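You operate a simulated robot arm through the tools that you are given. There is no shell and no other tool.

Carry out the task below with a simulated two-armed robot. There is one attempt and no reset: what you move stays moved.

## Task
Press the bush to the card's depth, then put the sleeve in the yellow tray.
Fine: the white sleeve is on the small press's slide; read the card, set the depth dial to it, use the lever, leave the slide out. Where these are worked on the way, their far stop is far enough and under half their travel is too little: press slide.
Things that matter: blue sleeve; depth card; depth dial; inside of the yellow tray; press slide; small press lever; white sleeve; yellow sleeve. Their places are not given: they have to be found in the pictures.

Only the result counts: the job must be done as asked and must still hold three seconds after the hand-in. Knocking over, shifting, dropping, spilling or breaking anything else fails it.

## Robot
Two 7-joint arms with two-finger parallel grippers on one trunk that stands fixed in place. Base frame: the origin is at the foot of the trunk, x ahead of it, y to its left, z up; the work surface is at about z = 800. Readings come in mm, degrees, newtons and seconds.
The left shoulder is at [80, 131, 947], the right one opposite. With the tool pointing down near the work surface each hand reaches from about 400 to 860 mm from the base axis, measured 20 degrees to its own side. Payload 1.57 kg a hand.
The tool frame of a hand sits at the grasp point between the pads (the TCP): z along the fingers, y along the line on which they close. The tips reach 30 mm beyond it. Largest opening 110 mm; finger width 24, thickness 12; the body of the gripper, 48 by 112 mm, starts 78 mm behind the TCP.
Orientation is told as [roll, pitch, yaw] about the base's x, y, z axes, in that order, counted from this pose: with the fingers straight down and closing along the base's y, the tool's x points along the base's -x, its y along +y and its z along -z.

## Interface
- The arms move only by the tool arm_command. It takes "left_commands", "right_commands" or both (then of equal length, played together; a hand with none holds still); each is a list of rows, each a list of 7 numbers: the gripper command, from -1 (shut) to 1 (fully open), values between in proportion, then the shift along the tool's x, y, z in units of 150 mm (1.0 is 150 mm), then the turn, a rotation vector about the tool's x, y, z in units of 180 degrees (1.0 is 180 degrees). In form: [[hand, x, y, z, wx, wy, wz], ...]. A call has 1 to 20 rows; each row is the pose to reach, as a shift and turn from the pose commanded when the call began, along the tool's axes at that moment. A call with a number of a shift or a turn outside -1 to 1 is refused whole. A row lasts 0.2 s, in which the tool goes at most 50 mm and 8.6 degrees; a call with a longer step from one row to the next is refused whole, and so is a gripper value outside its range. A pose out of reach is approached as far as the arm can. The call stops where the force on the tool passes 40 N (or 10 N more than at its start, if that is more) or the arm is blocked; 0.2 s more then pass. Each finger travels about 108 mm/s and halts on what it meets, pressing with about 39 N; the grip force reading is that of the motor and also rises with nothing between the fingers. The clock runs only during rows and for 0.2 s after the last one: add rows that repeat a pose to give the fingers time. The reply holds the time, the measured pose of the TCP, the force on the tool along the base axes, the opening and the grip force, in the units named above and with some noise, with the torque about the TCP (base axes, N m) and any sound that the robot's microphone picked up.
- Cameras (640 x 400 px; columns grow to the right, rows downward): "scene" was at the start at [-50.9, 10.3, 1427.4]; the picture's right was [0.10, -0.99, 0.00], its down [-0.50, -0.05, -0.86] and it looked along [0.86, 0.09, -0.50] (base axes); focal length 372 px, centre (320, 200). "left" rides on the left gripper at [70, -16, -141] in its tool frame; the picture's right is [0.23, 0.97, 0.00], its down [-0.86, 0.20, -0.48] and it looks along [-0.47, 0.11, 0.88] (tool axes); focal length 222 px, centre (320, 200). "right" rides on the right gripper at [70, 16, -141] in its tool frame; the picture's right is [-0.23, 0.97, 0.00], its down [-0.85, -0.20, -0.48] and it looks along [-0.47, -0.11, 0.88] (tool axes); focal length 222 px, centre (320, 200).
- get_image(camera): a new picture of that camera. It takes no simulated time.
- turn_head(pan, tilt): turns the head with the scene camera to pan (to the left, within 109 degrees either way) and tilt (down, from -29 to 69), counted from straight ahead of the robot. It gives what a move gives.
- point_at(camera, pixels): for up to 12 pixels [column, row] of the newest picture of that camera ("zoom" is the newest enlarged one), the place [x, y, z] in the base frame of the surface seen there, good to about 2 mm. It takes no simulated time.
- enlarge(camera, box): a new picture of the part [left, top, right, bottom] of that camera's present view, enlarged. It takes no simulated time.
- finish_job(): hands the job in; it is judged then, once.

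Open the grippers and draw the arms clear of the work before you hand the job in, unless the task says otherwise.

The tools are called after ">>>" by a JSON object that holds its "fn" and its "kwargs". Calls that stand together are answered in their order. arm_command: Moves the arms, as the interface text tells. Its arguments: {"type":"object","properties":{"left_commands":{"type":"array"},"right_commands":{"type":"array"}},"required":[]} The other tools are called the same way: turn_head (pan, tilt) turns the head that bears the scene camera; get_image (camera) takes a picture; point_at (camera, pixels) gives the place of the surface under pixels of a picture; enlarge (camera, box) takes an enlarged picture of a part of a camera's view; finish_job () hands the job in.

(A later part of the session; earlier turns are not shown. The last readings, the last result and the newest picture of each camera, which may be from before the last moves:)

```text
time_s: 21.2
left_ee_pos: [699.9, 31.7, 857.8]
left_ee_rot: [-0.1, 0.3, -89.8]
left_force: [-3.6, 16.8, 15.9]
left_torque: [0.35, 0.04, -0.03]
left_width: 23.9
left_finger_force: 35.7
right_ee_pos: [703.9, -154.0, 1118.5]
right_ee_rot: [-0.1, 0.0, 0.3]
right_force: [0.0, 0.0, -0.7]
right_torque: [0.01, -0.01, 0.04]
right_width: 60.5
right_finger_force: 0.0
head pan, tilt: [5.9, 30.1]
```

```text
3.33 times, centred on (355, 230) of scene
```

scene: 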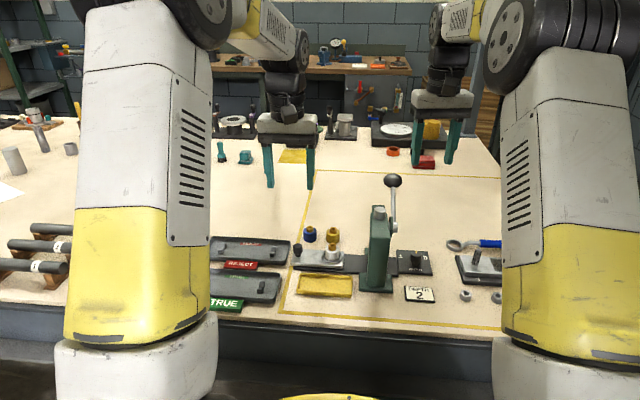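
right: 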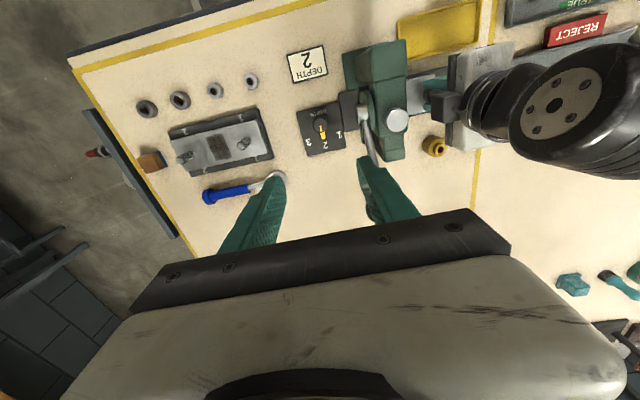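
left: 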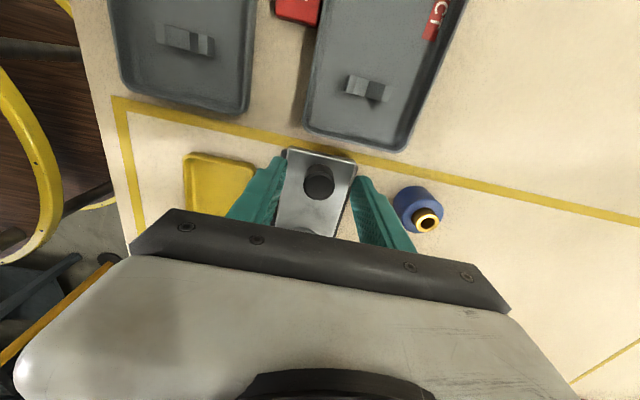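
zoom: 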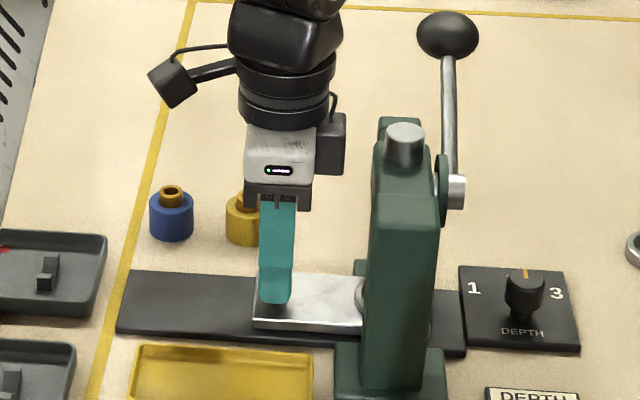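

The slide has reached its far stop (force +17 N at y≈32, 111 mm of travel), which puts the sleeve under the ram at y≈-54. I'll keep the left hand holding and bring the right hand above the lever ball near (809,-87,999), opened to about 80 mm.

>>> {"fn": "arm_command", "kwargs": {"right_commands": [[0.45, -0.14, 0.09, 0, 0, 0, 0], [0.45, -0.28, 0.18, 0, 0, 0, 0], [0.45, -0.42, 0.27, 0, 0, 0, 0], [0.45, -0.56, 0.36, 0, 0, 0, 0], [0.45, -0.7, 0.447, 0, 0, 0, 0], [0.45, -0.7, 0.447, 0, 0, 0, 0]]}}

>>> {"fn": "get_image", "kwargs": {"camera": "right"}}

>>> {"fn": "get_image", "kwargs": {"camera": "scene"}}

```text
time_s: 22.6
left_ee_pos: [699.3, 28.4, 856.8]
left_ee_rot: [0.0, 0.1, -90.0]
left_force: [-2.7, 21.3, -6.7]
left_torque: [0.42, -0.07, 0.01]
left_width: 23.9
left_finger_force: 36.2
right_ee_pos: [776.4, -93.1, 1108.6]
right_ee_rot: [0.0, 0.0, 0.0]
right_force: [-0.3, 0.2, 0.0]
right_torque: [-0.01, 0.01, 0.0]
right_width: 79.9
right_finger_force: 0.0
right hand out of reach, approached as far as the arm can: row 4, 5, 6
head pan, tilt: [5.9, 30.1]
```

```text
taken
```

right: 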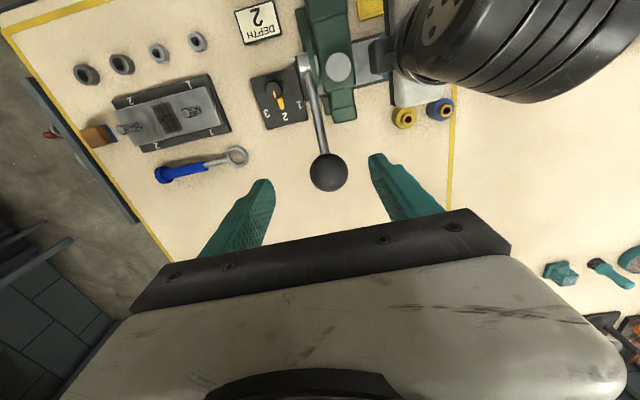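

```text
taken
```

scene: 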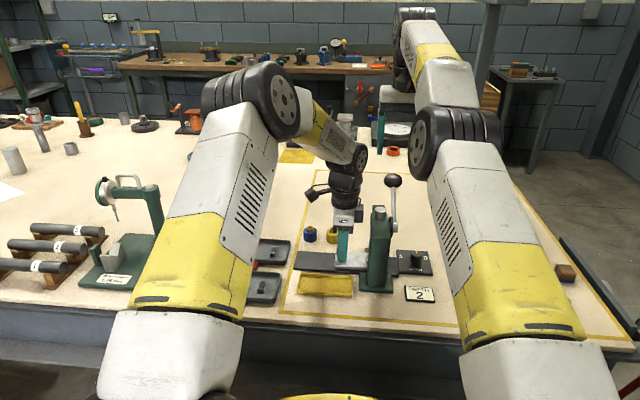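

With the tool straight down the hand only reaches x=776 at this height. I'll pitch the fingers forward, but first I'll measure the ball and the press head's far edge from the right camera.

>>> {"fn": "point_at", "kwargs": {"camera": "right", "pixels": [[327, 172], [312, 172], [342, 172], [327, 158], [327, 186], [340, 68], [340, 98], [340, 115], [350, 90], [312, 80], [305, 62], [322, 130]]}}

>>> {"fn": "enlarge", "kwargs": {"camera": "right", "box": [270, 0, 410, 200]}}

```text
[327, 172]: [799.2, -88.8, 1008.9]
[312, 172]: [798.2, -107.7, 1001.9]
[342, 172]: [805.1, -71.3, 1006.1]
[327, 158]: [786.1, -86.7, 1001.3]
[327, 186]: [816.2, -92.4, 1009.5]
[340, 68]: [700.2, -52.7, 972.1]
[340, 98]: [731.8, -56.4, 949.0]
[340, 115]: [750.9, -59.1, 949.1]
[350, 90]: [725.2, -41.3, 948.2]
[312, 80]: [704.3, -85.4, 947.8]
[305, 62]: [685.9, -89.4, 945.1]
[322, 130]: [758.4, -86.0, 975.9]
```

```text
2.00 times, centred on (340, 100) of right
```

zoom: 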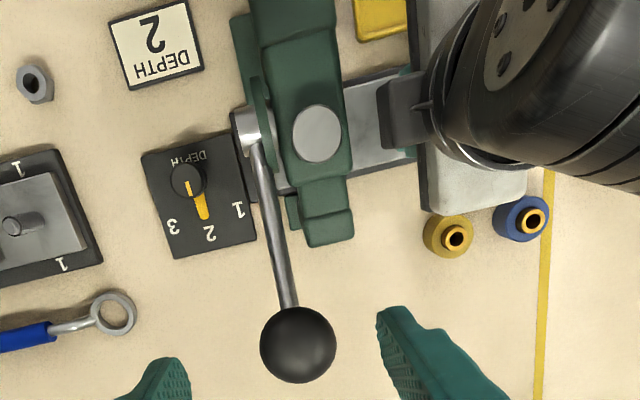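

Ball centre is about (808,-89,994), and the frame extends back to x≈757 at z≈949. I'll pitch the right fingers forward by 20° while staying above the ball.

>>> {"fn": "arm_command", "kwargs": {"right_commands": [[0.45, -0.005, 0.01, 0.0, 0, -0.03, 0], [0.45, -0.01, 0.02, 0.05, 0, -0.06, 0], [0.45, -0.013, 0.027, 0.12, 0, -0.09, 0], [0.45, -0.013, 0.027, 0.213, 0, -0.111, 0], [0.45, -0.013, 0.027, 0.213, 0, -0.111, 0]]}}

>>> {"fn": "get_image", "kwargs": {"camera": "right"}}

```text
time_s: 23.8
left_ee_pos: [700.0, 27.2, 858.4]
left_ee_rot: [-0.1, 0.0, -90.0]
left_force: [-6.0, 17.5, -11.1]
left_torque: [0.22, 0.06, 0.05]
left_width: 23.5
left_finger_force: 35.7
right_ee_pos: [778.8, -89.7, 1076.8]
right_ee_rot: [0.0, -20.0, 0.0]
right_force: [-0.3, -0.4, 0.2]
right_torque: [0.03, -0.02, 0.03]
right_width: 79.9
right_finger_force: 0.1
head pan, tilt: [5.9, 30.1]
```

```text
taken
```

right: 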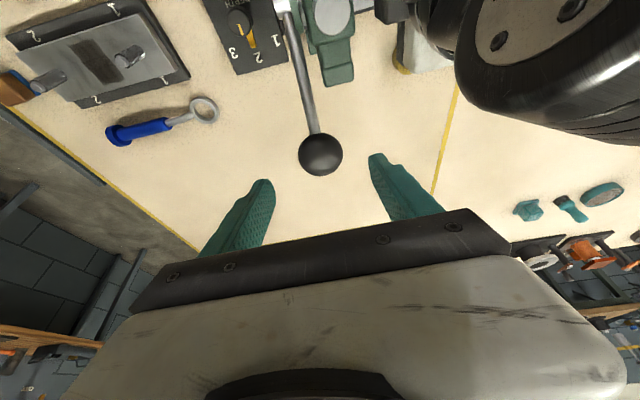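

The right hand is at the pre-grasp, pitch -20°. The left hand crept to y=27, so I'll check the slide in the left camera and an enlarged scene view.

>>> {"fn": "get_image", "kwargs": {"camera": "left"}}

>>> {"fn": "enlarge", "kwargs": {"camera": "scene", "box": [300, 190, 420, 290]}}

>>> {"fn": "point_at", "kwargs": {"camera": "zoom", "pixels": [[180, 285], [180, 260], [270, 260], [240, 290], [150, 290]]}}

```text
taken
```

left: 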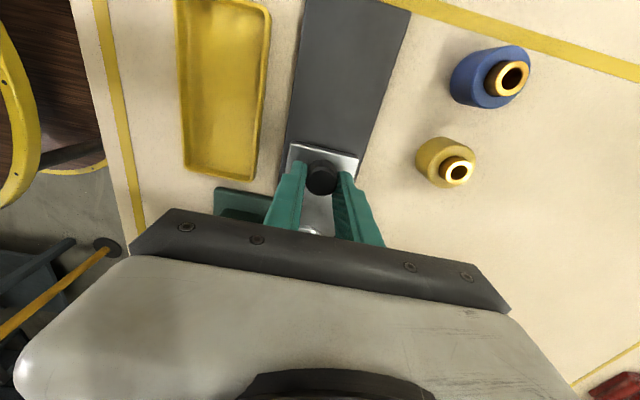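

```text
4.00 times, centred on (360, 240) of scene
```

zoom: 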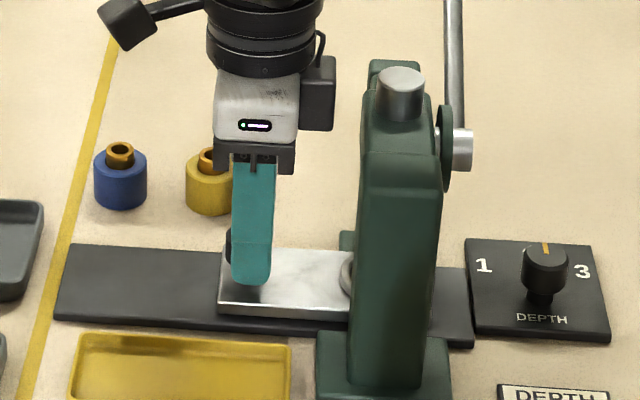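

```text
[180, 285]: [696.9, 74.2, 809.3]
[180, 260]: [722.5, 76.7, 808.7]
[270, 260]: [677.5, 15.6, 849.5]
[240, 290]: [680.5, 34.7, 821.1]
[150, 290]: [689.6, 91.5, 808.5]
```

The fingers slid past the knob a bit at the stop, so the knob now sits to the +y side of the fingers. I'll measure the knob and the slide edge in the left camera.

>>> {"fn": "enlarge", "kwargs": {"camera": "left", "box": [260, 120, 400, 240]}}

>>> {"fn": "point_at", "kwargs": {"camera": "zoom", "pixels": [[278, 205], [278, 175], [278, 230], [250, 205], [300, 205], [220, 120], [300, 150], [390, 160]]}}

```text
3.33 times, centred on (330, 180) of left
```

zoom: 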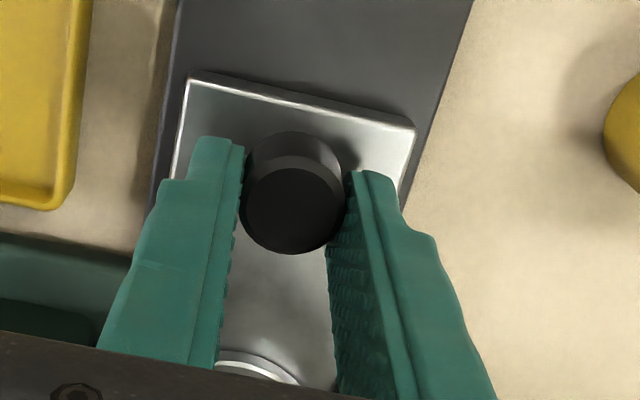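

```text
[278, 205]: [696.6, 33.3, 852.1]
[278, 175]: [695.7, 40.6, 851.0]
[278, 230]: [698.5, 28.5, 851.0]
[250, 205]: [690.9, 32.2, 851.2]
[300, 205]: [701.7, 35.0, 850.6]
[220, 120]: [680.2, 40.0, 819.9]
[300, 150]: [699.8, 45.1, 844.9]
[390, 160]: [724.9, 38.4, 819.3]
```

The knob is at y≈33.5, so the slide has travelled about 110 mm, and the hand is at y≈27. I'll open the left fingers slightly, recentre on the knob and close again to hold the slide.

>>> {"fn": "arm_command", "kwargs": {"left_commands": [[-0.3, 0, 0, 0, 0, 0, 0], [-0.3, 0, 0, 0, 0, 0, 0], [-0.3, 0.025, 0, 0, 0, 0, 0], [-0.3, 0.045, 0, 0, 0, 0, 0], [-0.3, 0.045, 0, 0, 0, 0, 0], [-1, 0.045, 0, 0, 0, 0, 0], [-1, 0.045, 0, 0, 0, 0, 0], [-1, 0.045, 0, 0, 0, 0, 0]]}}

>>> {"fn": "enlarge", "kwargs": {"camera": "left", "box": [260, 120, 400, 240]}}

>>> {"fn": "point_at", "kwargs": {"camera": "zoom", "pixels": [[278, 205], [278, 230], [250, 205], [300, 205], [220, 120], [390, 160]]}}

```text
time_s: 25.6
left_ee_pos: [699.9, 33.9, 859.1]
left_ee_rot: [-0.1, 0.0, -89.9]
left_force: [4.1, -0.3, -1.8]
left_torque: [-0.28, -0.05, -0.01]
left_width: 23.7
left_finger_force: 35.4
right_ee_pos: [778.7, -89.5, 1075.2]
right_ee_rot: [0.0, -20.0, 0.1]
right_force: [1.3, -0.6, -0.1]
right_torque: [0.0, 0.0, 0.01]
right_width: 79.9
right_finger_force: 0.0
head pan, tilt: [5.9, 30.1]
```

```text
3.33 times, centred on (330, 180) of left
```

zoom: 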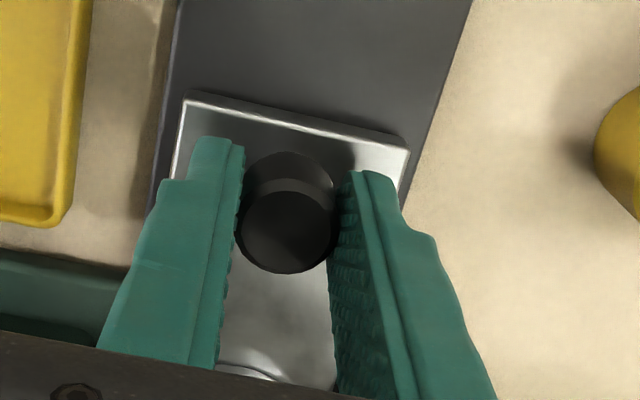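

```text
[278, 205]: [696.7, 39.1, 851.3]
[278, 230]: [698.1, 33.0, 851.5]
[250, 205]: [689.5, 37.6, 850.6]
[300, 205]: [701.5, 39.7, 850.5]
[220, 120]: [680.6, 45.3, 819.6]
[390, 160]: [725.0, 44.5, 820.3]
```

The slide stays at its stop (knob y≈33.5) and is gripped. Now I'll advance the right hand 69 mm along its fingers so the ball sits between the pads.

>>> {"fn": "arm_command", "kwargs": {"right_commands": [[0.45, 0, 0, 0.12, 0, 0, 0], [0.45, 0, 0, 0.24, 0, 0, 0], [0.45, 0, 0, 0.36, 0, 0, 0], [0.45, 0, 0, 0.46, 0, 0, 0], [0.45, 0, 0, 0.46, 0, 0, 0]]}}

>>> {"fn": "get_image", "kwargs": {"camera": "right"}}

>>> {"fn": "get_image", "kwargs": {"camera": "scene"}}

```text
time_s: 26.8
left_ee_pos: [699.3, 33.6, 859.5]
left_ee_rot: [0.0, 0.0, -90.0]
left_force: [6.3, 0.0, 0.0]
left_torque: [-0.24, -0.09, 0.02]
left_width: 23.5
left_finger_force: 36.0
right_ee_pos: [803.2, -90.2, 1012.2]
right_ee_rot: [0.0, -20.0, 0.2]
right_force: [0.7, -0.3, 0.2]
right_torque: [0.03, 0.06, 0.0]
right_width: 79.9
right_finger_force: 0.1
head pan, tilt: [5.9, 30.1]
```

```text
taken
```

right: 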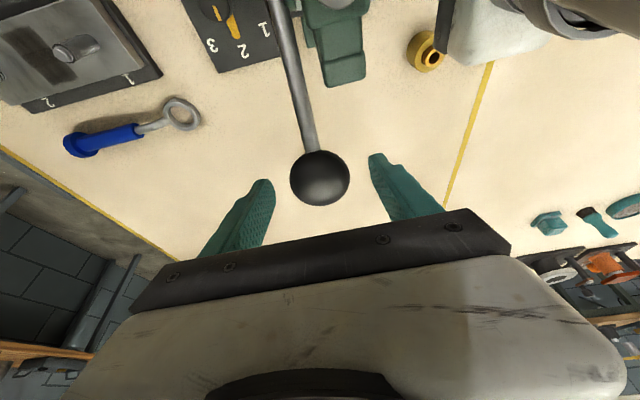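

```text
taken
```

scene: 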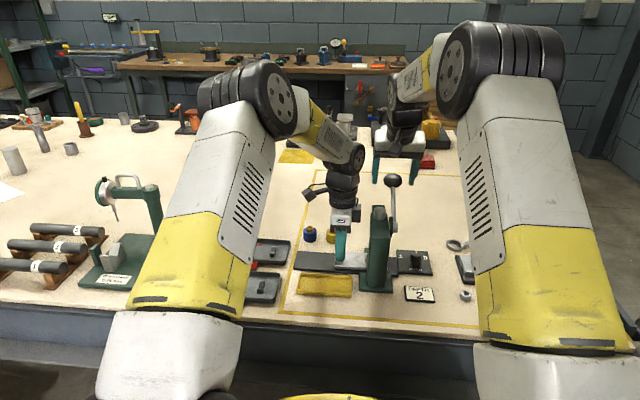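

The ball at (320,179) is between the fingertips, slightly toward the tips. I'll advance 5 mm more and close.

>>> {"fn": "arm_command", "kwargs": {"right_commands": [[0.45, 0, 0, 0.035, 0, 0, 0], [0.2, 0, 0, 0.035, 0, 0, 0], [-0.1, 0, 0, 0.035, 0, 0, 0], [-0.4, 0, 0, 0.035, 0, 0, 0], [-1, 0, 0, 0.035, 0, 0, 0], [-1, 0, 0, 0.035, 0, 0, 0]]}}

>>> {"fn": "get_image", "kwargs": {"camera": "right"}}

```text
time_s: 28.2
left_ee_pos: [700.2, 33.5, 858.7]
left_ee_rot: [0.0, 0.0, -90.1]
left_force: [8.6, 0.9, 2.5]
left_torque: [-0.07, -0.15, 0.03]
left_width: 23.7
left_finger_force: 35.8
right_ee_pos: [805.1, -89.0, 1007.9]
right_ee_rot: [0.0, -19.9, 0.1]
right_force: [0.7, -3.3, 0.4]
right_torque: [-0.16, -0.01, -0.07]
right_width: 47.4
right_finger_force: 44.8
head pan, tilt: [5.9, 30.1]
```

```text
taken
```

right: 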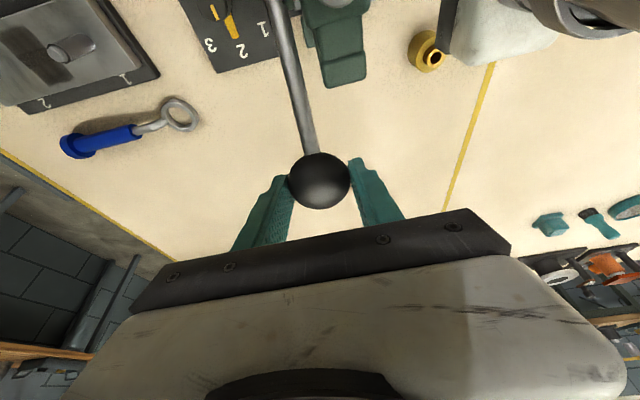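

The ball is gripped (47.4 mm). I'll try a short arc downward, about 12° about the pivot (684,·,933), and watch the force.

>>> {"fn": "arm_command", "kwargs": {"right_commands": [[-1, -0.004, 0, 0.051, 0, 0, 0], [-1, -0.006, 0, 0.099, 0, 0, 0], [-1, -0.0045, 0, 0.148, 0, 0, 0], [-1, -0.001, 0, 0.195, 0, 0, 0]]}}

>>> {"fn": "get_image", "kwargs": {"camera": "right"}}

>>> {"fn": "enlarge", "kwargs": {"camera": "scene", "box": [320, 150, 440, 250]}}

```text
time_s: 29.2
left_ee_pos: [698.1, 33.5, 859.9]
left_ee_rot: [0.0, 0.0, -89.9]
left_force: [14.6, 0.7, -1.8]
left_torque: [-0.03, -0.2, 0.0]
left_width: 23.5
left_finger_force: 35.9
right_ee_pos: [815.0, -88.6, 981.0]
right_ee_rot: [-0.1, -20.1, 0.1]
right_force: [-1.0, -8.6, 11.2]
right_torque: [-0.14, 1.2, -0.01]
right_width: 47.4
right_finger_force: 44.4
head pan, tilt: [5.9, 30.1]
```

```text
taken
```

right: 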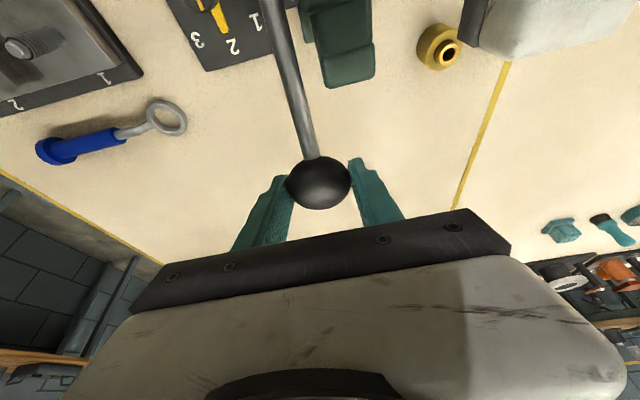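

```text
4.00 times, centred on (380, 200) of scene
```

zoom: 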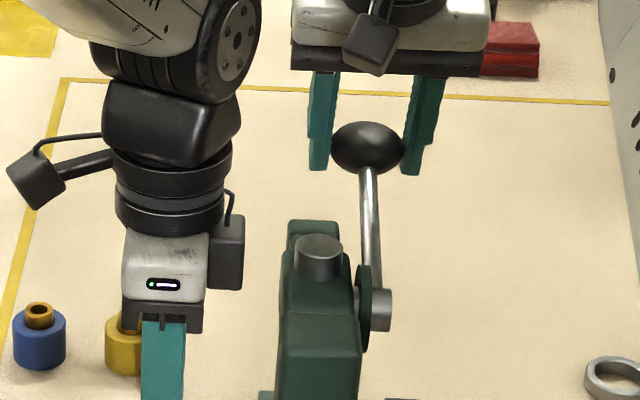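

The lever turns downward with light spring resistance (11 N), and the ram top is lower. I'll continue the arc down to about -10°.

>>> {"fn": "arm_command", "kwargs": {"right_commands": [[-1, 0.0062, 0, 0.048, 0, 0, 0], [-1, 0.0148, 0, 0.095, 0, 0, 0], [-1, 0.0263, 0, 0.142, 0, 0, 0], [-1, 0.04, 0, 0.189, 0, 0, 0], [-1, 0.056, 0, 0.234, 0, 0, 0], [-1, 0.074, 0, 0.278, 0, 0, 0], [-1, 0.095, 0, 0.322, 0, 0, 0], [-1, 0.118, 0, 0.364, 0, 0, 0]]}}

>>> {"fn": "get_image", "kwargs": {"camera": "right"}}

>>> {"fn": "enlarge", "kwargs": {"camera": "scene", "box": [320, 150, 440, 250]}}

```text
time_s: 31.0
left_ee_pos: [700.0, 33.1, 859.1]
left_ee_rot: [0.2, 0.1, -90.0]
left_force: [18.7, -0.2, -5.3]
left_torque: [0.12, -0.32, -0.02]
left_width: 23.9
left_finger_force: 35.7
right_ee_pos: [816.8, -89.3, 925.3]
right_ee_rot: [0.0, -20.3, 0.1]
right_force: [-0.8, -10.6, 27.7]
right_torque: [-0.07, 0.17, -0.05]
right_width: 47.5
right_finger_force: 45.0
head pan, tilt: [5.9, 30.1]
```

```text
taken
```

right: 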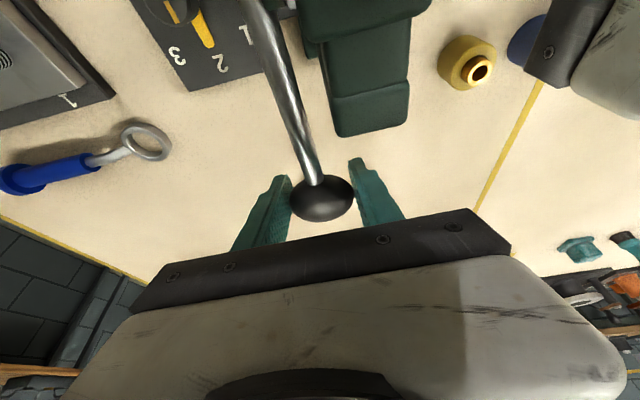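

```text
4.00 times, centred on (380, 200) of scene
```

zoom: 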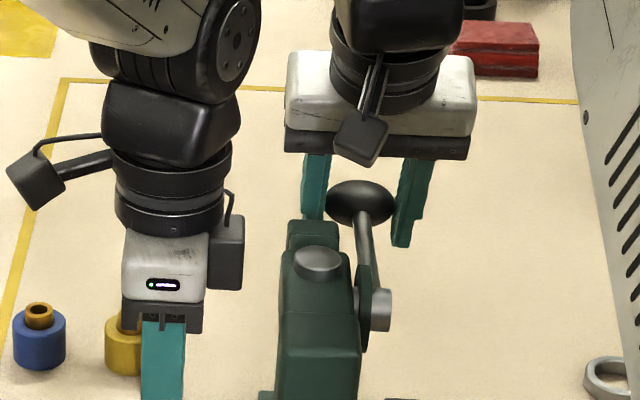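

Resistance has grown to 28 N and the ball has shifted within the grip ((323,197) in the right picture). I'll measure where the ball and rod are now.

>>> {"fn": "point_at", "kwargs": {"camera": "zoom", "pixels": [[358, 200], [340, 205], [380, 210], [366, 240], [372, 270], [318, 252], [318, 270], [300, 290]]}}

>>> {"fn": "point_at", "kwargs": {"camera": "right", "pixels": [[322, 198], [305, 195], [340, 195], [322, 212], [310, 165], [290, 100], [270, 50]]}}

```text
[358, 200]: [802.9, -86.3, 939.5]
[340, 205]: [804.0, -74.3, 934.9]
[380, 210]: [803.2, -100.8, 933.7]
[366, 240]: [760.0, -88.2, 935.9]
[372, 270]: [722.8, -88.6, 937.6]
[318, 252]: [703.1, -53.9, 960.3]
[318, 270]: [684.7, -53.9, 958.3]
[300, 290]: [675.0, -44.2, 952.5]
```

```text
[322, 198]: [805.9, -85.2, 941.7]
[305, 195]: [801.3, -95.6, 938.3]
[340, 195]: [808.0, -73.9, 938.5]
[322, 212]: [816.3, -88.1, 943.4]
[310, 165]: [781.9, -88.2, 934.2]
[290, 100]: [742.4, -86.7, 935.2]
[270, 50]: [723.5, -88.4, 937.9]
```

The rod slopes about -3.5°, so the lever lags my command by a few degrees and the ram has dropped ~12 mm. I'll push 10 mm further down in small steps and watch the force and sound.

>>> {"fn": "arm_command", "kwargs": {"right_commands": [[-1, 0.006, 0, 0.016, 0, 0, 0], [-1, 0.012, 0, 0.031, 0, 0, 0], [-1, 0.018, 0, 0.047, 0, 0, 0], [-1, 0.024, 0, 0.063, 0, 0, 0]]}}

>>> {"fn": "enlarge", "kwargs": {"camera": "scene", "box": [320, 150, 440, 250]}}

>>> {"fn": "point_at", "kwargs": {"camera": "zoom", "pixels": [[358, 205], [364, 235], [366, 245], [370, 260], [372, 270], [318, 252], [318, 262]]}}

>>> {"fn": "get_image", "kwargs": {"camera": "right"}}

>>> {"fn": "point_at", "kwargs": {"camera": "right", "pixels": [[322, 200], [310, 165], [290, 100], [275, 60]]}}

```text
time_s: 31.8
left_ee_pos: [699.7, 32.9, 859.3]
left_ee_rot: [0.3, 0.1, -90.0]
left_force: [3.5, -1.4, -3.3]
left_torque: [0.47, 0.08, -0.06]
left_width: 23.6
left_finger_force: 35.9
right_ee_pos: [816.0, -89.9, 921.7]
right_ee_rot: [0.0, -20.4, 0.0]
right_force: [-7.6, -3.2, 12.8]
right_torque: [0.26, -0.25, 0.12]
right_width: 47.4
right_finger_force: 45.8
head pan, tilt: [5.9, 30.1]
stopped in row 3 (right hand): the force on the tool passed its limit at 42 N (the readings are from after the stop); the commanded pose is now the measured one
```

```text
4.00 times, centred on (380, 200) of scene
```

zoom: 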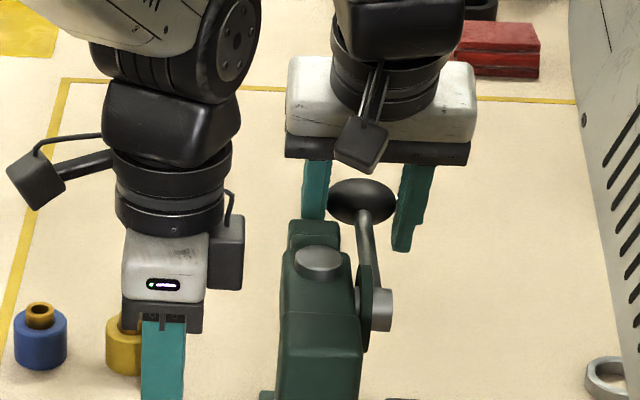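

```text
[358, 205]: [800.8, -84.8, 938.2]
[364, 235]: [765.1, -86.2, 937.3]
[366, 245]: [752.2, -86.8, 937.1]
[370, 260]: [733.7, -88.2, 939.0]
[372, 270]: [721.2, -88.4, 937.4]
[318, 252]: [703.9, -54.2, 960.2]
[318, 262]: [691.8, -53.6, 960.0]
```

```text
taken
```

right: 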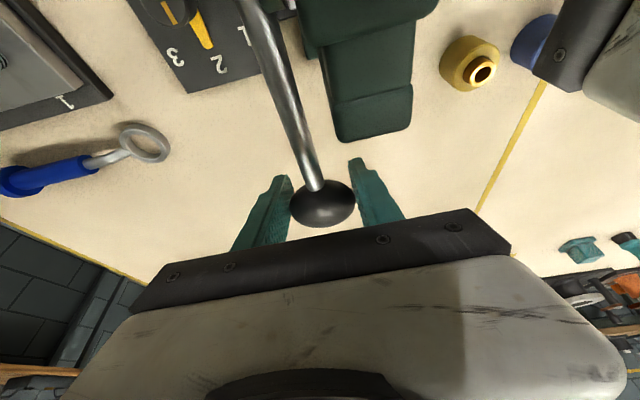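

```text
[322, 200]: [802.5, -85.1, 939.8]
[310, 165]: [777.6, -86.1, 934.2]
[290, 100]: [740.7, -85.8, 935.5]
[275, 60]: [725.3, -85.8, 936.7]
```

At 42 N the lever didn't move any further (rod still ~-3.5°, ram top still at 960), so it is at a stop. I'll bring the lever back up along the same arc and then slide out to inspect the bush.

>>> {"fn": "arm_command", "kwargs": {"right_commands": [[-1, -0.011, 0, -0.026, 0, 0, 0], [-1, -0.021, 0, -0.052, 0, 0, 0], [-1, -0.041, 0, -0.113, 0, 0, 0], [-1, -0.057, 0, -0.175, 0, 0, 0], [-1, -0.068, 0, -0.239, 0, 0, 0], [-1, -0.075, 0, -0.302, 0, 0, 0], [-1, -0.077, 0, -0.367, 0, 0, 0], [-1, -0.074, 0, -0.431, 0, 0, 0]]}}

>>> {"fn": "get_image", "kwargs": {"camera": "right"}}

>>> {"fn": "enlarge", "kwargs": {"camera": "scene", "box": [320, 150, 440, 250]}}

```text
time_s: 33.6
left_ee_pos: [699.6, 33.3, 858.0]
left_ee_rot: [0.1, 0.0, -90.0]
left_force: [-6.8, 0.1, 10.4]
left_torque: [-0.08, 0.07, -0.06]
left_width: 23.6
left_finger_force: 35.9
right_ee_pos: [804.9, -89.2, 985.5]
right_ee_rot: [-0.1, -20.4, 0.1]
right_force: [9.1, -6.8, -4.9]
right_torque: [0.11, -1.18, 0.02]
right_width: 47.5
right_finger_force: 44.7
head pan, tilt: [5.9, 30.1]
```

```text
taken
```

right: 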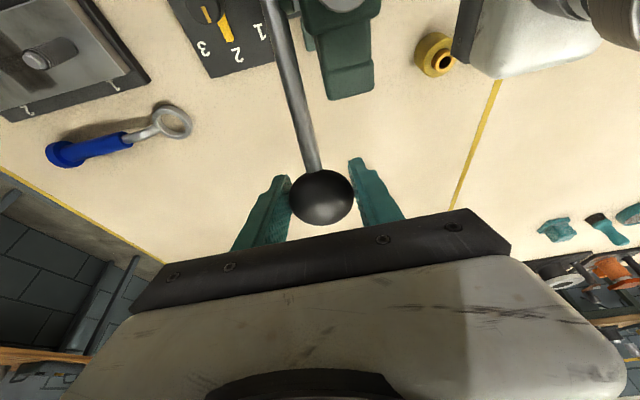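

```text
4.00 times, centred on (380, 200) of scene
```

zoom: 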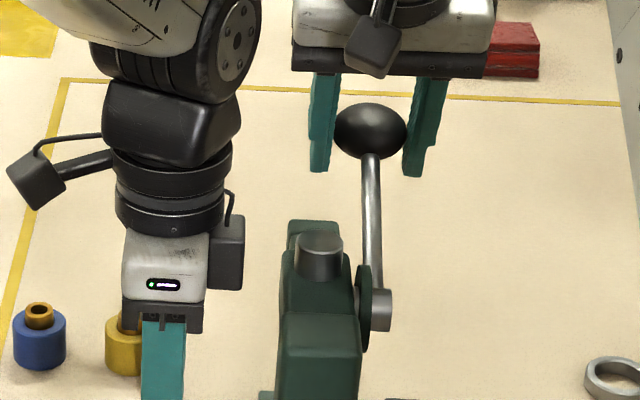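

The lever follows back up to roughly 22°. I'll raise it a little more toward its rest and then open the fingers to see whether it stays.

>>> {"fn": "arm_command", "kwargs": {"right_commands": [[-1, 0.002, 0, -0.02, 0, 0, 0], [-1, 0.006, 0, -0.045, 0, 0, 0], [-0.1, 0.006, 0, -0.045, 0, 0, 0], [0.45, 0.006, 0, -0.045, 0, 0, 0], [0.45, 0.006, 0, -0.045, 0, 0, 0]]}}

>>> {"fn": "get_image", "kwargs": {"camera": "right"}}

>>> {"fn": "enlarge", "kwargs": {"camera": "scene", "box": [320, 150, 440, 250]}}

>>> {"fn": "point_at", "kwargs": {"camera": "zoom", "pixels": [[370, 130], [370, 170], [373, 210], [376, 260], [318, 240], [318, 255]]}}

```text
time_s: 34.8
left_ee_pos: [699.9, 34.2, 859.6]
left_ee_rot: [0.1, -0.1, -90.0]
left_force: [-4.0, -0.7, 6.9]
left_torque: [0.07, 0.05, -0.02]
left_width: 23.7
left_finger_force: 36.1
right_ee_pos: [799.6, -88.6, 990.5]
right_ee_rot: [0.1, -20.2, 0.0]
right_force: [-0.1, 0.6, 0.4]
right_torque: [-0.01, -0.01, -0.01]
right_width: 79.9
right_finger_force: 0.0
head pan, tilt: [5.9, 30.1]
```

```text
taken
```

right: 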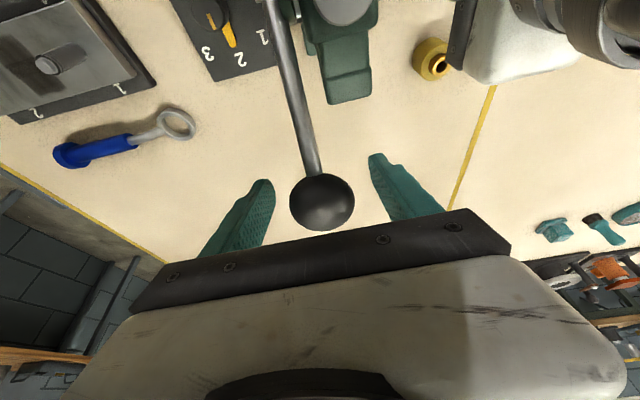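

```text
4.00 times, centred on (380, 200) of scene
```

zoom: 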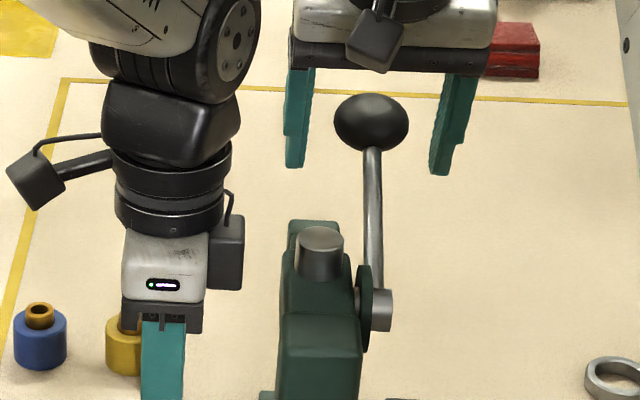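

```text
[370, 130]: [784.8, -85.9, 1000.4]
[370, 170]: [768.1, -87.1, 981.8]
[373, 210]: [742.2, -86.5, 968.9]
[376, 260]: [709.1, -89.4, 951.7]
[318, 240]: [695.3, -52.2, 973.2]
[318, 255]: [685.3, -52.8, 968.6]
```

The lever has sprung back to its rest angle (~27°) and the ram top is back at 973. Now I'll pull the slide out to the left (+y) with the left hand to inspect the bush.

>>> {"fn": "arm_command", "kwargs": {"left_commands": [[-1, 0.04, 0, 0, 0, 0, 0], [-1, 0.1, 0, 0, 0, 0, 0], [-1, 0.17, 0, 0, 0, 0, 0], [-1, 0.24, 0, 0, 0, 0, 0], [-1, 0.31, 0, 0, 0, 0, 0], [-1, 0.38, 0, 0, 0, 0, 0], [-1, 0.45, 0, 0, 0, 0, 0], [-1, 0.52, 0, 0, 0, 0, 0], [-1, 0.58, 0, 0, 0, 0, 0], [-1, 0.64, 0, 0, 0, 0, 0], [-1, 0.69, 0, 0, 0, 0, 0], [-1, 0.72, 0, 0, 0, 0, 0]]}}

>>> {"fn": "enlarge", "kwargs": {"camera": "scene", "box": [270, 190, 390, 290]}}

```text
time_s: 37.4
left_ee_pos: [700.7, 141.6, 858.4]
left_ee_rot: [0.1, 0.0, -90.0]
left_force: [-7.8, 1.3, -12.2]
left_torque: [-0.18, 0.07, -0.05]
left_width: 23.7
left_finger_force: 35.6
right_ee_pos: [800.9, -89.5, 989.5]
right_ee_rot: [0.0, -20.3, 0.1]
right_force: [-0.6, -1.4, 0.8]
right_torque: [-0.01, 0.01, 0.01]
right_width: 79.9
right_finger_force: 0.1
head pan, tilt: [5.9, 30.1]
```

```text
4.00 times, centred on (330, 240) of scene
```

zoom: 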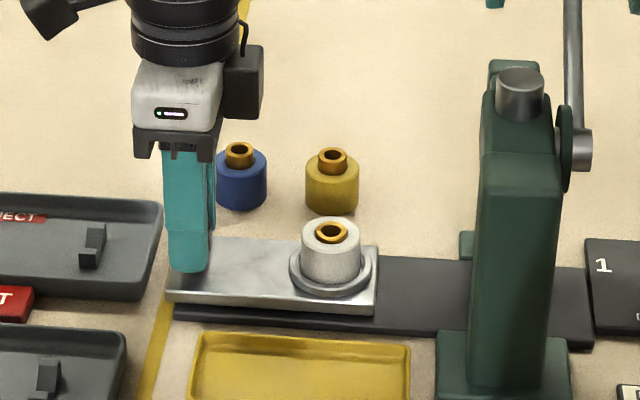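

The bush is now pressed nearly down into the white sleeve. I'll nudge the slide outward a few mm more to make sure it's fully out.

>>> {"fn": "arm_command", "kwargs": {"left_commands": [[-1, 0.01, 0, 0, 0, 0, 0], [-1, 0.02, 0, 0, 0, 0, 0], [-1, 0.025, 0, 0, 0, 0, 0]]}}

>>> {"fn": "enlarge", "kwargs": {"camera": "scene", "box": [310, 220, 370, 270]}}

>>> {"fn": "point_at", "kwargs": {"camera": "zoom", "pixels": [[340, 100], [320, 125], [360, 125], [340, 170], [310, 100], [370, 100], [340, 135], [340, 200], [340, 88]]}}

```text
time_s: 38.2
left_ee_pos: [700.9, 143.7, 859.5]
left_ee_rot: [-0.1, -0.2, -90.1]
left_force: [-10.4, -8.5, -9.1]
left_torque: [0.69, 0.21, 0.03]
left_width: 23.7
left_finger_force: 36.1
right_ee_pos: [800.6, -90.0, 990.9]
right_ee_rot: [0.0, -20.2, 0.1]
right_force: [-0.3, -0.8, -0.2]
right_torque: [0.01, -0.02, -0.02]
right_width: 79.6
right_finger_force: 0.0
head pan, tilt: [5.9, 30.1]
```

```text
8.00 times, centred on (340, 245) of scene
```

zoom: 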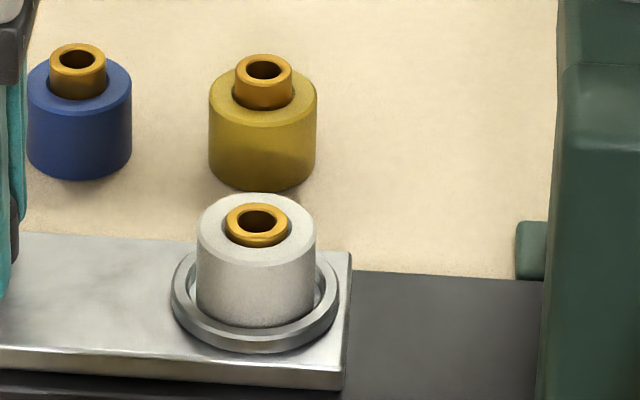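

```text
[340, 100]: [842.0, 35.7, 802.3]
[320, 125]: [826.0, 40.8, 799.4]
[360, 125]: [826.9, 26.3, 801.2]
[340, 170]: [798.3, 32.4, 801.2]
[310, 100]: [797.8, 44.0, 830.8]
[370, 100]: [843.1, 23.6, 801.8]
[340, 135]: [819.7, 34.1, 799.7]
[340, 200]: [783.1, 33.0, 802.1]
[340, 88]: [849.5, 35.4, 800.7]
```

The slide is at its outer stop (-8.5 N). I'll measure the bush and sleeve heights in this enlarged view (bush at (257,225)).

>>> {"fn": "point_at", "kwargs": {"camera": "zoom", "pixels": [[257, 206], [257, 236], [232, 222], [284, 225], [258, 256], [212, 230], [303, 235], [258, 290], [258, 322], [250, 345], [77, 50], [263, 60]]}}

>>> {"fn": "get_image", "kwargs": {"camera": "left"}}

```text
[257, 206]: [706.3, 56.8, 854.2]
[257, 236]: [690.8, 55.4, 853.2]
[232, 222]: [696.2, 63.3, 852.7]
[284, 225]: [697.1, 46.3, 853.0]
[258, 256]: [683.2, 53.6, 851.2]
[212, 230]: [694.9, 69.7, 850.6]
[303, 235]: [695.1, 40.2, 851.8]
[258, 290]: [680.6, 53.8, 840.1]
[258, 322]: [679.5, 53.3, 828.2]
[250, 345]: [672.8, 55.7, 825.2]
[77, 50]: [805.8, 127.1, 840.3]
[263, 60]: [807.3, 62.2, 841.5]
```

```text
taken
```

left: 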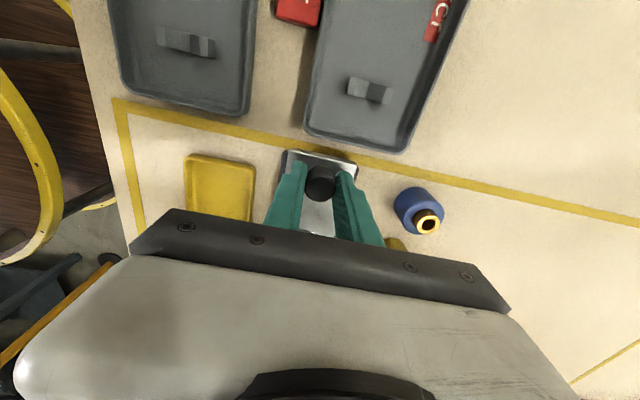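

Bush top is now ~853 against a sleeve top of ~851 (it was 860 before), so it's pressed about 7–8 mm with the dial at 2. I'll release the slide knob and lift the left hand, and back the right hand off the lever ball along its fingers.

>>> {"fn": "arm_command", "kwargs": {"left_commands": [[-0.4, 0, 0, 0, 0, 0, 0], [0.0, 0, 0, 0, 0, 0, 0], [0.0, 0, 0, 0, 0, 0, 0], [0.0, 0, 0, -0.12, 0, 0, 0], [0.0, 0, 0, -0.3, 0, 0, 0], [0.0, 0, 0, -0.5, 0, 0, 0], [0.0, 0, 0, -0.7, 0, 0, 0]], "right_commands": [[0.5, 0, 0, 0, 0, 0, 0], [0.5, 0, 0, 0, 0, 0, 0], [0.5, 0, 0, -0.1, 0, 0, 0], [0.5, 0, 0, -0.25, 0, 0, 0], [0.5, 0, 0, -0.4, 0, 0, 0], [0.5, 0, 0, -0.6, 0, 0, 0], [0.5, 0, 0, -0.8, 0, 0, 0]]}}

>>> {"fn": "get_image", "kwargs": {"camera": "scene"}}

>>> {"fn": "get_image", "kwargs": {"camera": "left"}}

```text
time_s: 39.8
left_ee_pos: [700.3, 146.2, 962.9]
left_ee_rot: [0.0, 0.0, -90.0]
left_force: [0.6, -0.1, -0.6]
left_torque: [-0.02, 0.05, 0.02]
left_width: 55.3
left_finger_force: 0.0
right_ee_pos: [759.9, -89.1, 1100.9]
right_ee_rot: [0.1, -20.3, 0.2]
right_force: [0.0, 0.2, 0.4]
right_torque: [-0.01, 0.02, 0.02]
right_width: 82.6
right_finger_force: 0.2
head pan, tilt: [5.9, 30.1]
```

```text
taken
```

scene: 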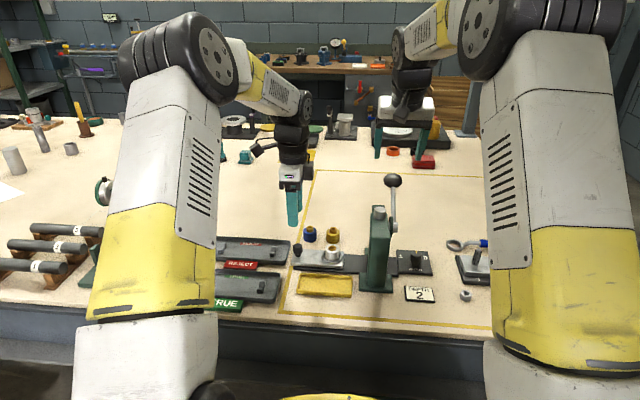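

```text
taken
```

left: 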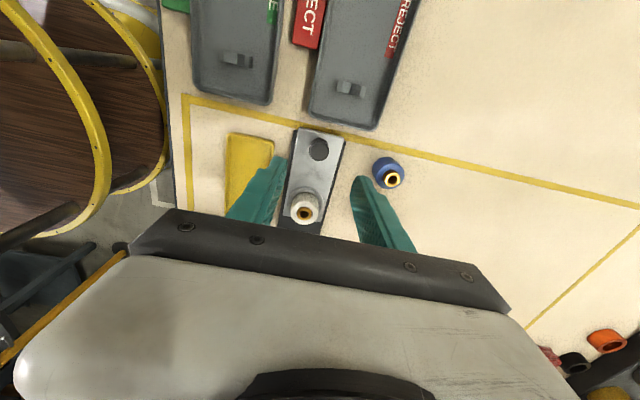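

I'll turn the left hand back to yaw 0 above the white sleeve near (699,55), and park the right hand back and away.

>>> {"fn": "arm_command", "kwargs": {"left_commands": [[0.2, -0.05, -0.001, 0, 0, 0, -0.042], [0.2, -0.1, -0.002, 0, 0, 0, -0.084], [0.2, -0.15, -0.003, 0, 0, 0, -0.126], [0.2, -0.2, -0.004, 0, 0, 0, -0.168], [0.2, -0.25, -0.005, 0, 0, 0, -0.21], [0.2, -0.3, -0.006, 0, 0, 0, -0.252], [0.2, -0.35, -0.007, 0, 0, 0, -0.294], [0.2, -0.4, -0.008, 0, 0, 0, -0.336], [0.2, -0.45, -0.009, 0, 0, 0, -0.378], [0.2, -0.5, -0.01, 0, 0, 0, -0.42], [0.2, -0.56, -0.01, 0, 0, 0, -0.462], [0.2, -0.607, -0.01, 0, 0, 0, -0.5]], "right_commands": [[0.5, 0.056, -0.072, -0.056, 0, 0.009, 0], [0.5, 0.113, -0.144, -0.112, 0, 0.018, 0], [0.5, 0.169, -0.217, -0.168, 0, 0.028, 0], [0.5, 0.226, -0.289, -0.224, 0, 0.037, 0], [0.5, 0.282, -0.361, -0.28, 0, 0.046, 0], [0.5, 0.339, -0.433, -0.336, 0, 0.055, 0], [0.5, 0.395, -0.506, -0.393, 0, 0.065, 0], [0.5, 0.452, -0.578, -0.449, 0, 0.074, 0], [0.5, 0.508, -0.65, -0.505, 0, 0.083, 0], [0.5, 0.565, -0.722, -0.561, 0, 0.092, 0], [0.5, 0.621, -0.795, -0.617, 0, 0.102, 0], [0.5, 0.678, -0.867, -0.673, 0, 0.111, 0]]}}

>>> {"fn": "get_image", "kwargs": {"camera": "left"}}

>>> {"fn": "get_image", "kwargs": {"camera": "scene"}}

```text
time_s: 42.4
left_ee_pos: [699.0, 55.0, 963.3]
left_ee_rot: [0.0, -0.2, 0.1]
left_force: [-0.8, -0.2, 0.2]
left_torque: [0.01, -0.03, 0.01]
left_width: 65.8
left_finger_force: 0.1
right_ee_pos: [630.3, -219.5, 1161.6]
right_ee_rot: [0.0, -0.1, 0.1]
right_force: [-0.2, 0.8, -2.4]
right_torque: [0.02, -0.01, -0.02]
right_width: 82.3
right_finger_force: 0.1
head pan, tilt: [5.9, 30.1]
```

```text
taken
```

left: 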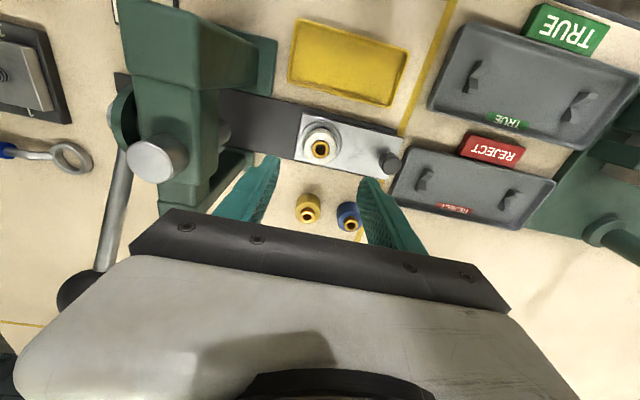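

```text
taken
```

scene: 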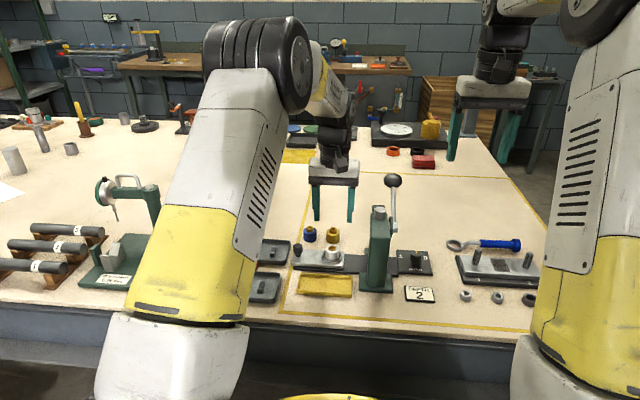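

The left camera sees the sleeve at (321,147) and the empty tray at (350,60). I'll enlarge and measure the sleeve centre and tray interior.

>>> {"fn": "enlarge", "kwargs": {"camera": "left", "box": [270, 10, 430, 180]}}

>>> {"fn": "point_at", "kwargs": {"camera": "zoom", "pixels": [[325, 332], [310, 318], [350, 320], [330, 305], [330, 350], [290, 310], [365, 320], [325, 285], [260, 160], [300, 60], [420, 160], [330, 130]]}}

```text
2.35 times, centred on (350, 95) of left
```

zoom: 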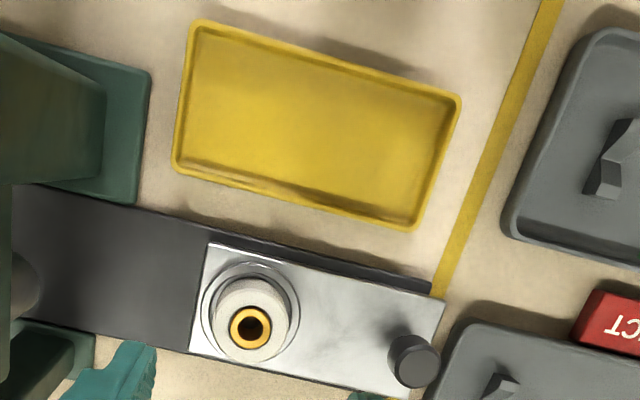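

```text
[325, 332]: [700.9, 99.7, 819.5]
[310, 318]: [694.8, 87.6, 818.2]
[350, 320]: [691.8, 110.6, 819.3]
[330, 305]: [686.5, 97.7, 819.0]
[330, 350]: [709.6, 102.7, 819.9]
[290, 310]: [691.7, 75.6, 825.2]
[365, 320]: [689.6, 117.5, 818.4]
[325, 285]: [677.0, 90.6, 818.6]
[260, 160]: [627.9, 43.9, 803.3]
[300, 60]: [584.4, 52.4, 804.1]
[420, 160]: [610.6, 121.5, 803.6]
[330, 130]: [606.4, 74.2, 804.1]
```

I'll measure the bush at (250,328) and the tray corners in this zoom.

>>> {"fn": "point_at", "kwargs": {"camera": "zoom", "pixels": [[250, 309], [250, 347], [232, 328], [269, 330], [222, 335], [284, 335], [252, 358], [210, 45], [440, 110], [190, 155], [408, 212], [205, 25]]}}

```text
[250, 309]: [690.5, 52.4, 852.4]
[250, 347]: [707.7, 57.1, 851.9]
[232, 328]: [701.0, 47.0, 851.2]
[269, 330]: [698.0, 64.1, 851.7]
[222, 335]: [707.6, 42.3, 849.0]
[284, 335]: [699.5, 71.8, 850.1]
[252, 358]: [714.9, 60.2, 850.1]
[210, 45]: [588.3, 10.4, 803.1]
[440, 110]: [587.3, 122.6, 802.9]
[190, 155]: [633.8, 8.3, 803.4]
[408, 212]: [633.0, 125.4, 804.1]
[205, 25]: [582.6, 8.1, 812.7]
```

Sleeve centre is (699.2,55.5), and the tray interior spans roughly x 587–634, y 10–122, floor z≈803.5. I'll lower the left hand so the tips reach z≈831, just above the nest ring.

>>> {"fn": "arm_command", "kwargs": {"left_commands": [[0.2, 0, 0.002, 0.2, 0, 0, 0], [0.2, 0, 0.003, 0.4, 0, 0, 0], [0.2, 0, 0.003, 0.55, 0, 0, 0], [0.2, 0, 0.003, 0.64, 0, 0, 0], [0.2, 0, 0.003, 0.68, 0, 0, 0], [0.2, 0, 0.003, 0.68, 0, 0, 0]]}}

>>> {"fn": "get_image", "kwargs": {"camera": "left"}}

>>> {"fn": "enlarge", "kwargs": {"camera": "scene", "box": [270, 200, 390, 300]}}

```text
time_s: 43.8
left_ee_pos: [699.5, 55.2, 860.7]
left_ee_rot: [0.1, -0.1, 0.0]
left_force: [-0.4, -0.7, -0.5]
left_torque: [-0.02, 0.0, 0.01]
left_width: 66.1
left_finger_force: 0.0
right_ee_pos: [630.8, -219.0, 1161.2]
right_ee_rot: [0.1, -0.2, 0.0]
right_force: [0.4, 0.8, 0.1]
right_torque: [-0.02, 0.01, -0.02]
right_width: 82.7
right_finger_force: 0.0
head pan, tilt: [5.9, 30.1]
```

```text
taken
```

left: 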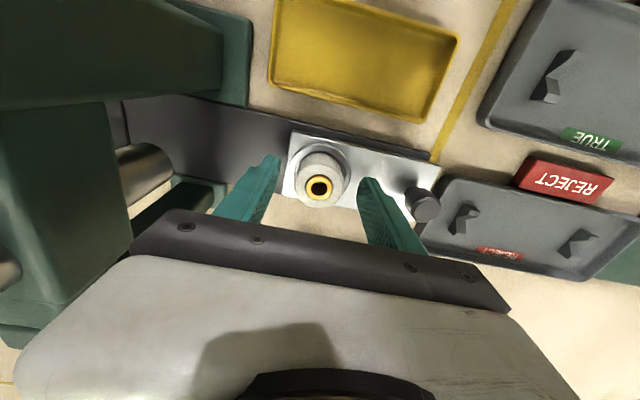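

```text
4.00 times, centred on (330, 250) of scene
```

zoom: 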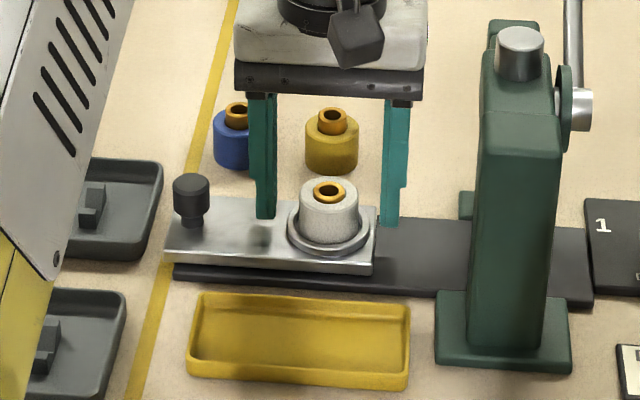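

The sleeve is centred between the fingers. I'll close on it.

>>> {"fn": "arm_command", "kwargs": {"left_commands": [[0.0, 0, 0, 0, 0, 0, 0], [-0.25, 0, 0, 0, 0, 0, 0], [-0.45, 0, 0, 0, 0, 0, 0], [-1, 0, 0, 0, 0, 0, 0], [-1, 0, 0, 0, 0, 0, 0]]}}

>>> {"fn": "get_image", "kwargs": {"camera": "left"}}

```text
time_s: 45.0
left_ee_pos: [698.9, 56.5, 862.3]
left_ee_rot: [0.0, -0.1, 0.0]
left_force: [0.4, 1.3, 0.1]
left_torque: [0.02, -0.02, -0.02]
left_width: 36.9
left_finger_force: 39.0
right_ee_pos: [631.5, -219.8, 1162.5]
right_ee_rot: [0.0, -0.2, 0.1]
right_force: [-0.9, 0.0, -0.6]
right_torque: [-0.04, -0.02, 0.0]
right_width: 82.8
right_finger_force: 0.0
head pan, tilt: [5.9, 30.1]
```

```text
taken
```

left: 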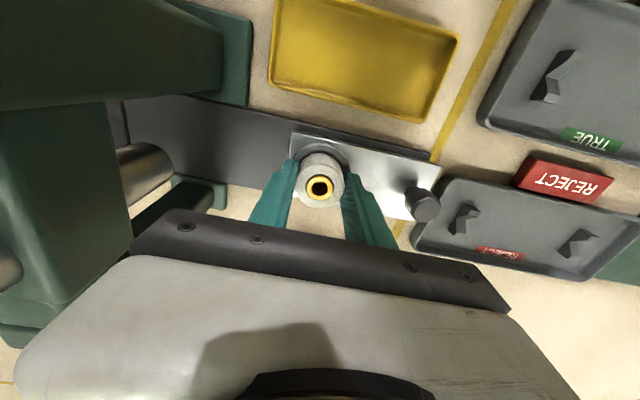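

The sleeve is held (36.9 mm, 39 N). I'll lift it straight up by 60 mm.

>>> {"fn": "arm_command", "kwargs": {"left_commands": [[-1, 0, 0, -0.05, 0, 0, 0], [-1, 0, 0, -0.12, 0, 0, 0], [-1, 0, 0, -0.2, 0, 0, 0], [-1, 0, 0, -0.3, 0, 0, 0], [-1, 0, 0, -0.4, 0, 0, 0]]}}

>>> {"fn": "enlarge", "kwargs": {"camera": "scene", "box": [270, 180, 390, 300]}}

>>> {"fn": "get_image", "kwargs": {"camera": "left"}}

```text
time_s: 46.2
left_ee_pos: [700.7, 54.6, 922.0]
left_ee_rot: [0.1, -0.2, 0.0]
left_force: [0.2, -0.6, -2.9]
left_torque: [0.01, 0.02, 0.01]
left_width: 36.6
left_finger_force: 38.7
right_ee_pos: [630.4, -220.0, 1161.5]
right_ee_rot: [0.1, -0.2, 0.1]
right_force: [0.6, 0.0, 0.5]
right_torque: [0.01, -0.02, -0.01]
right_width: 82.5
right_finger_force: 0.0
head pan, tilt: [5.9, 30.1]
```

```text
3.33 times, centred on (330, 240) of scene
```

zoom: 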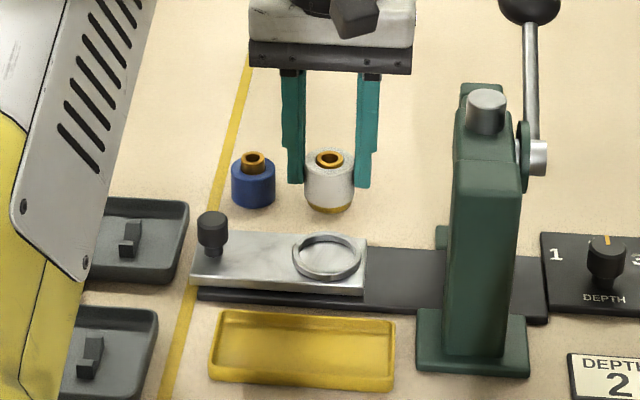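

```text
taken
```

left: 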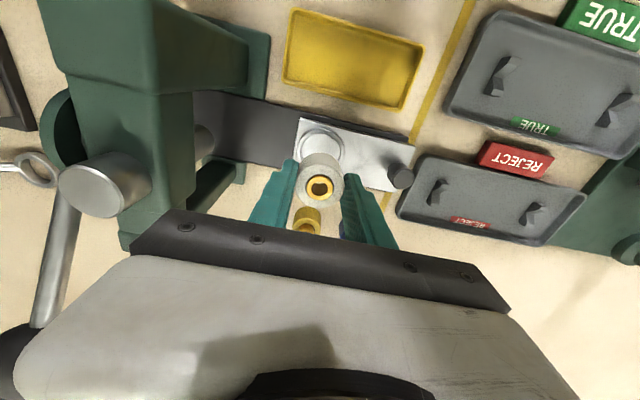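

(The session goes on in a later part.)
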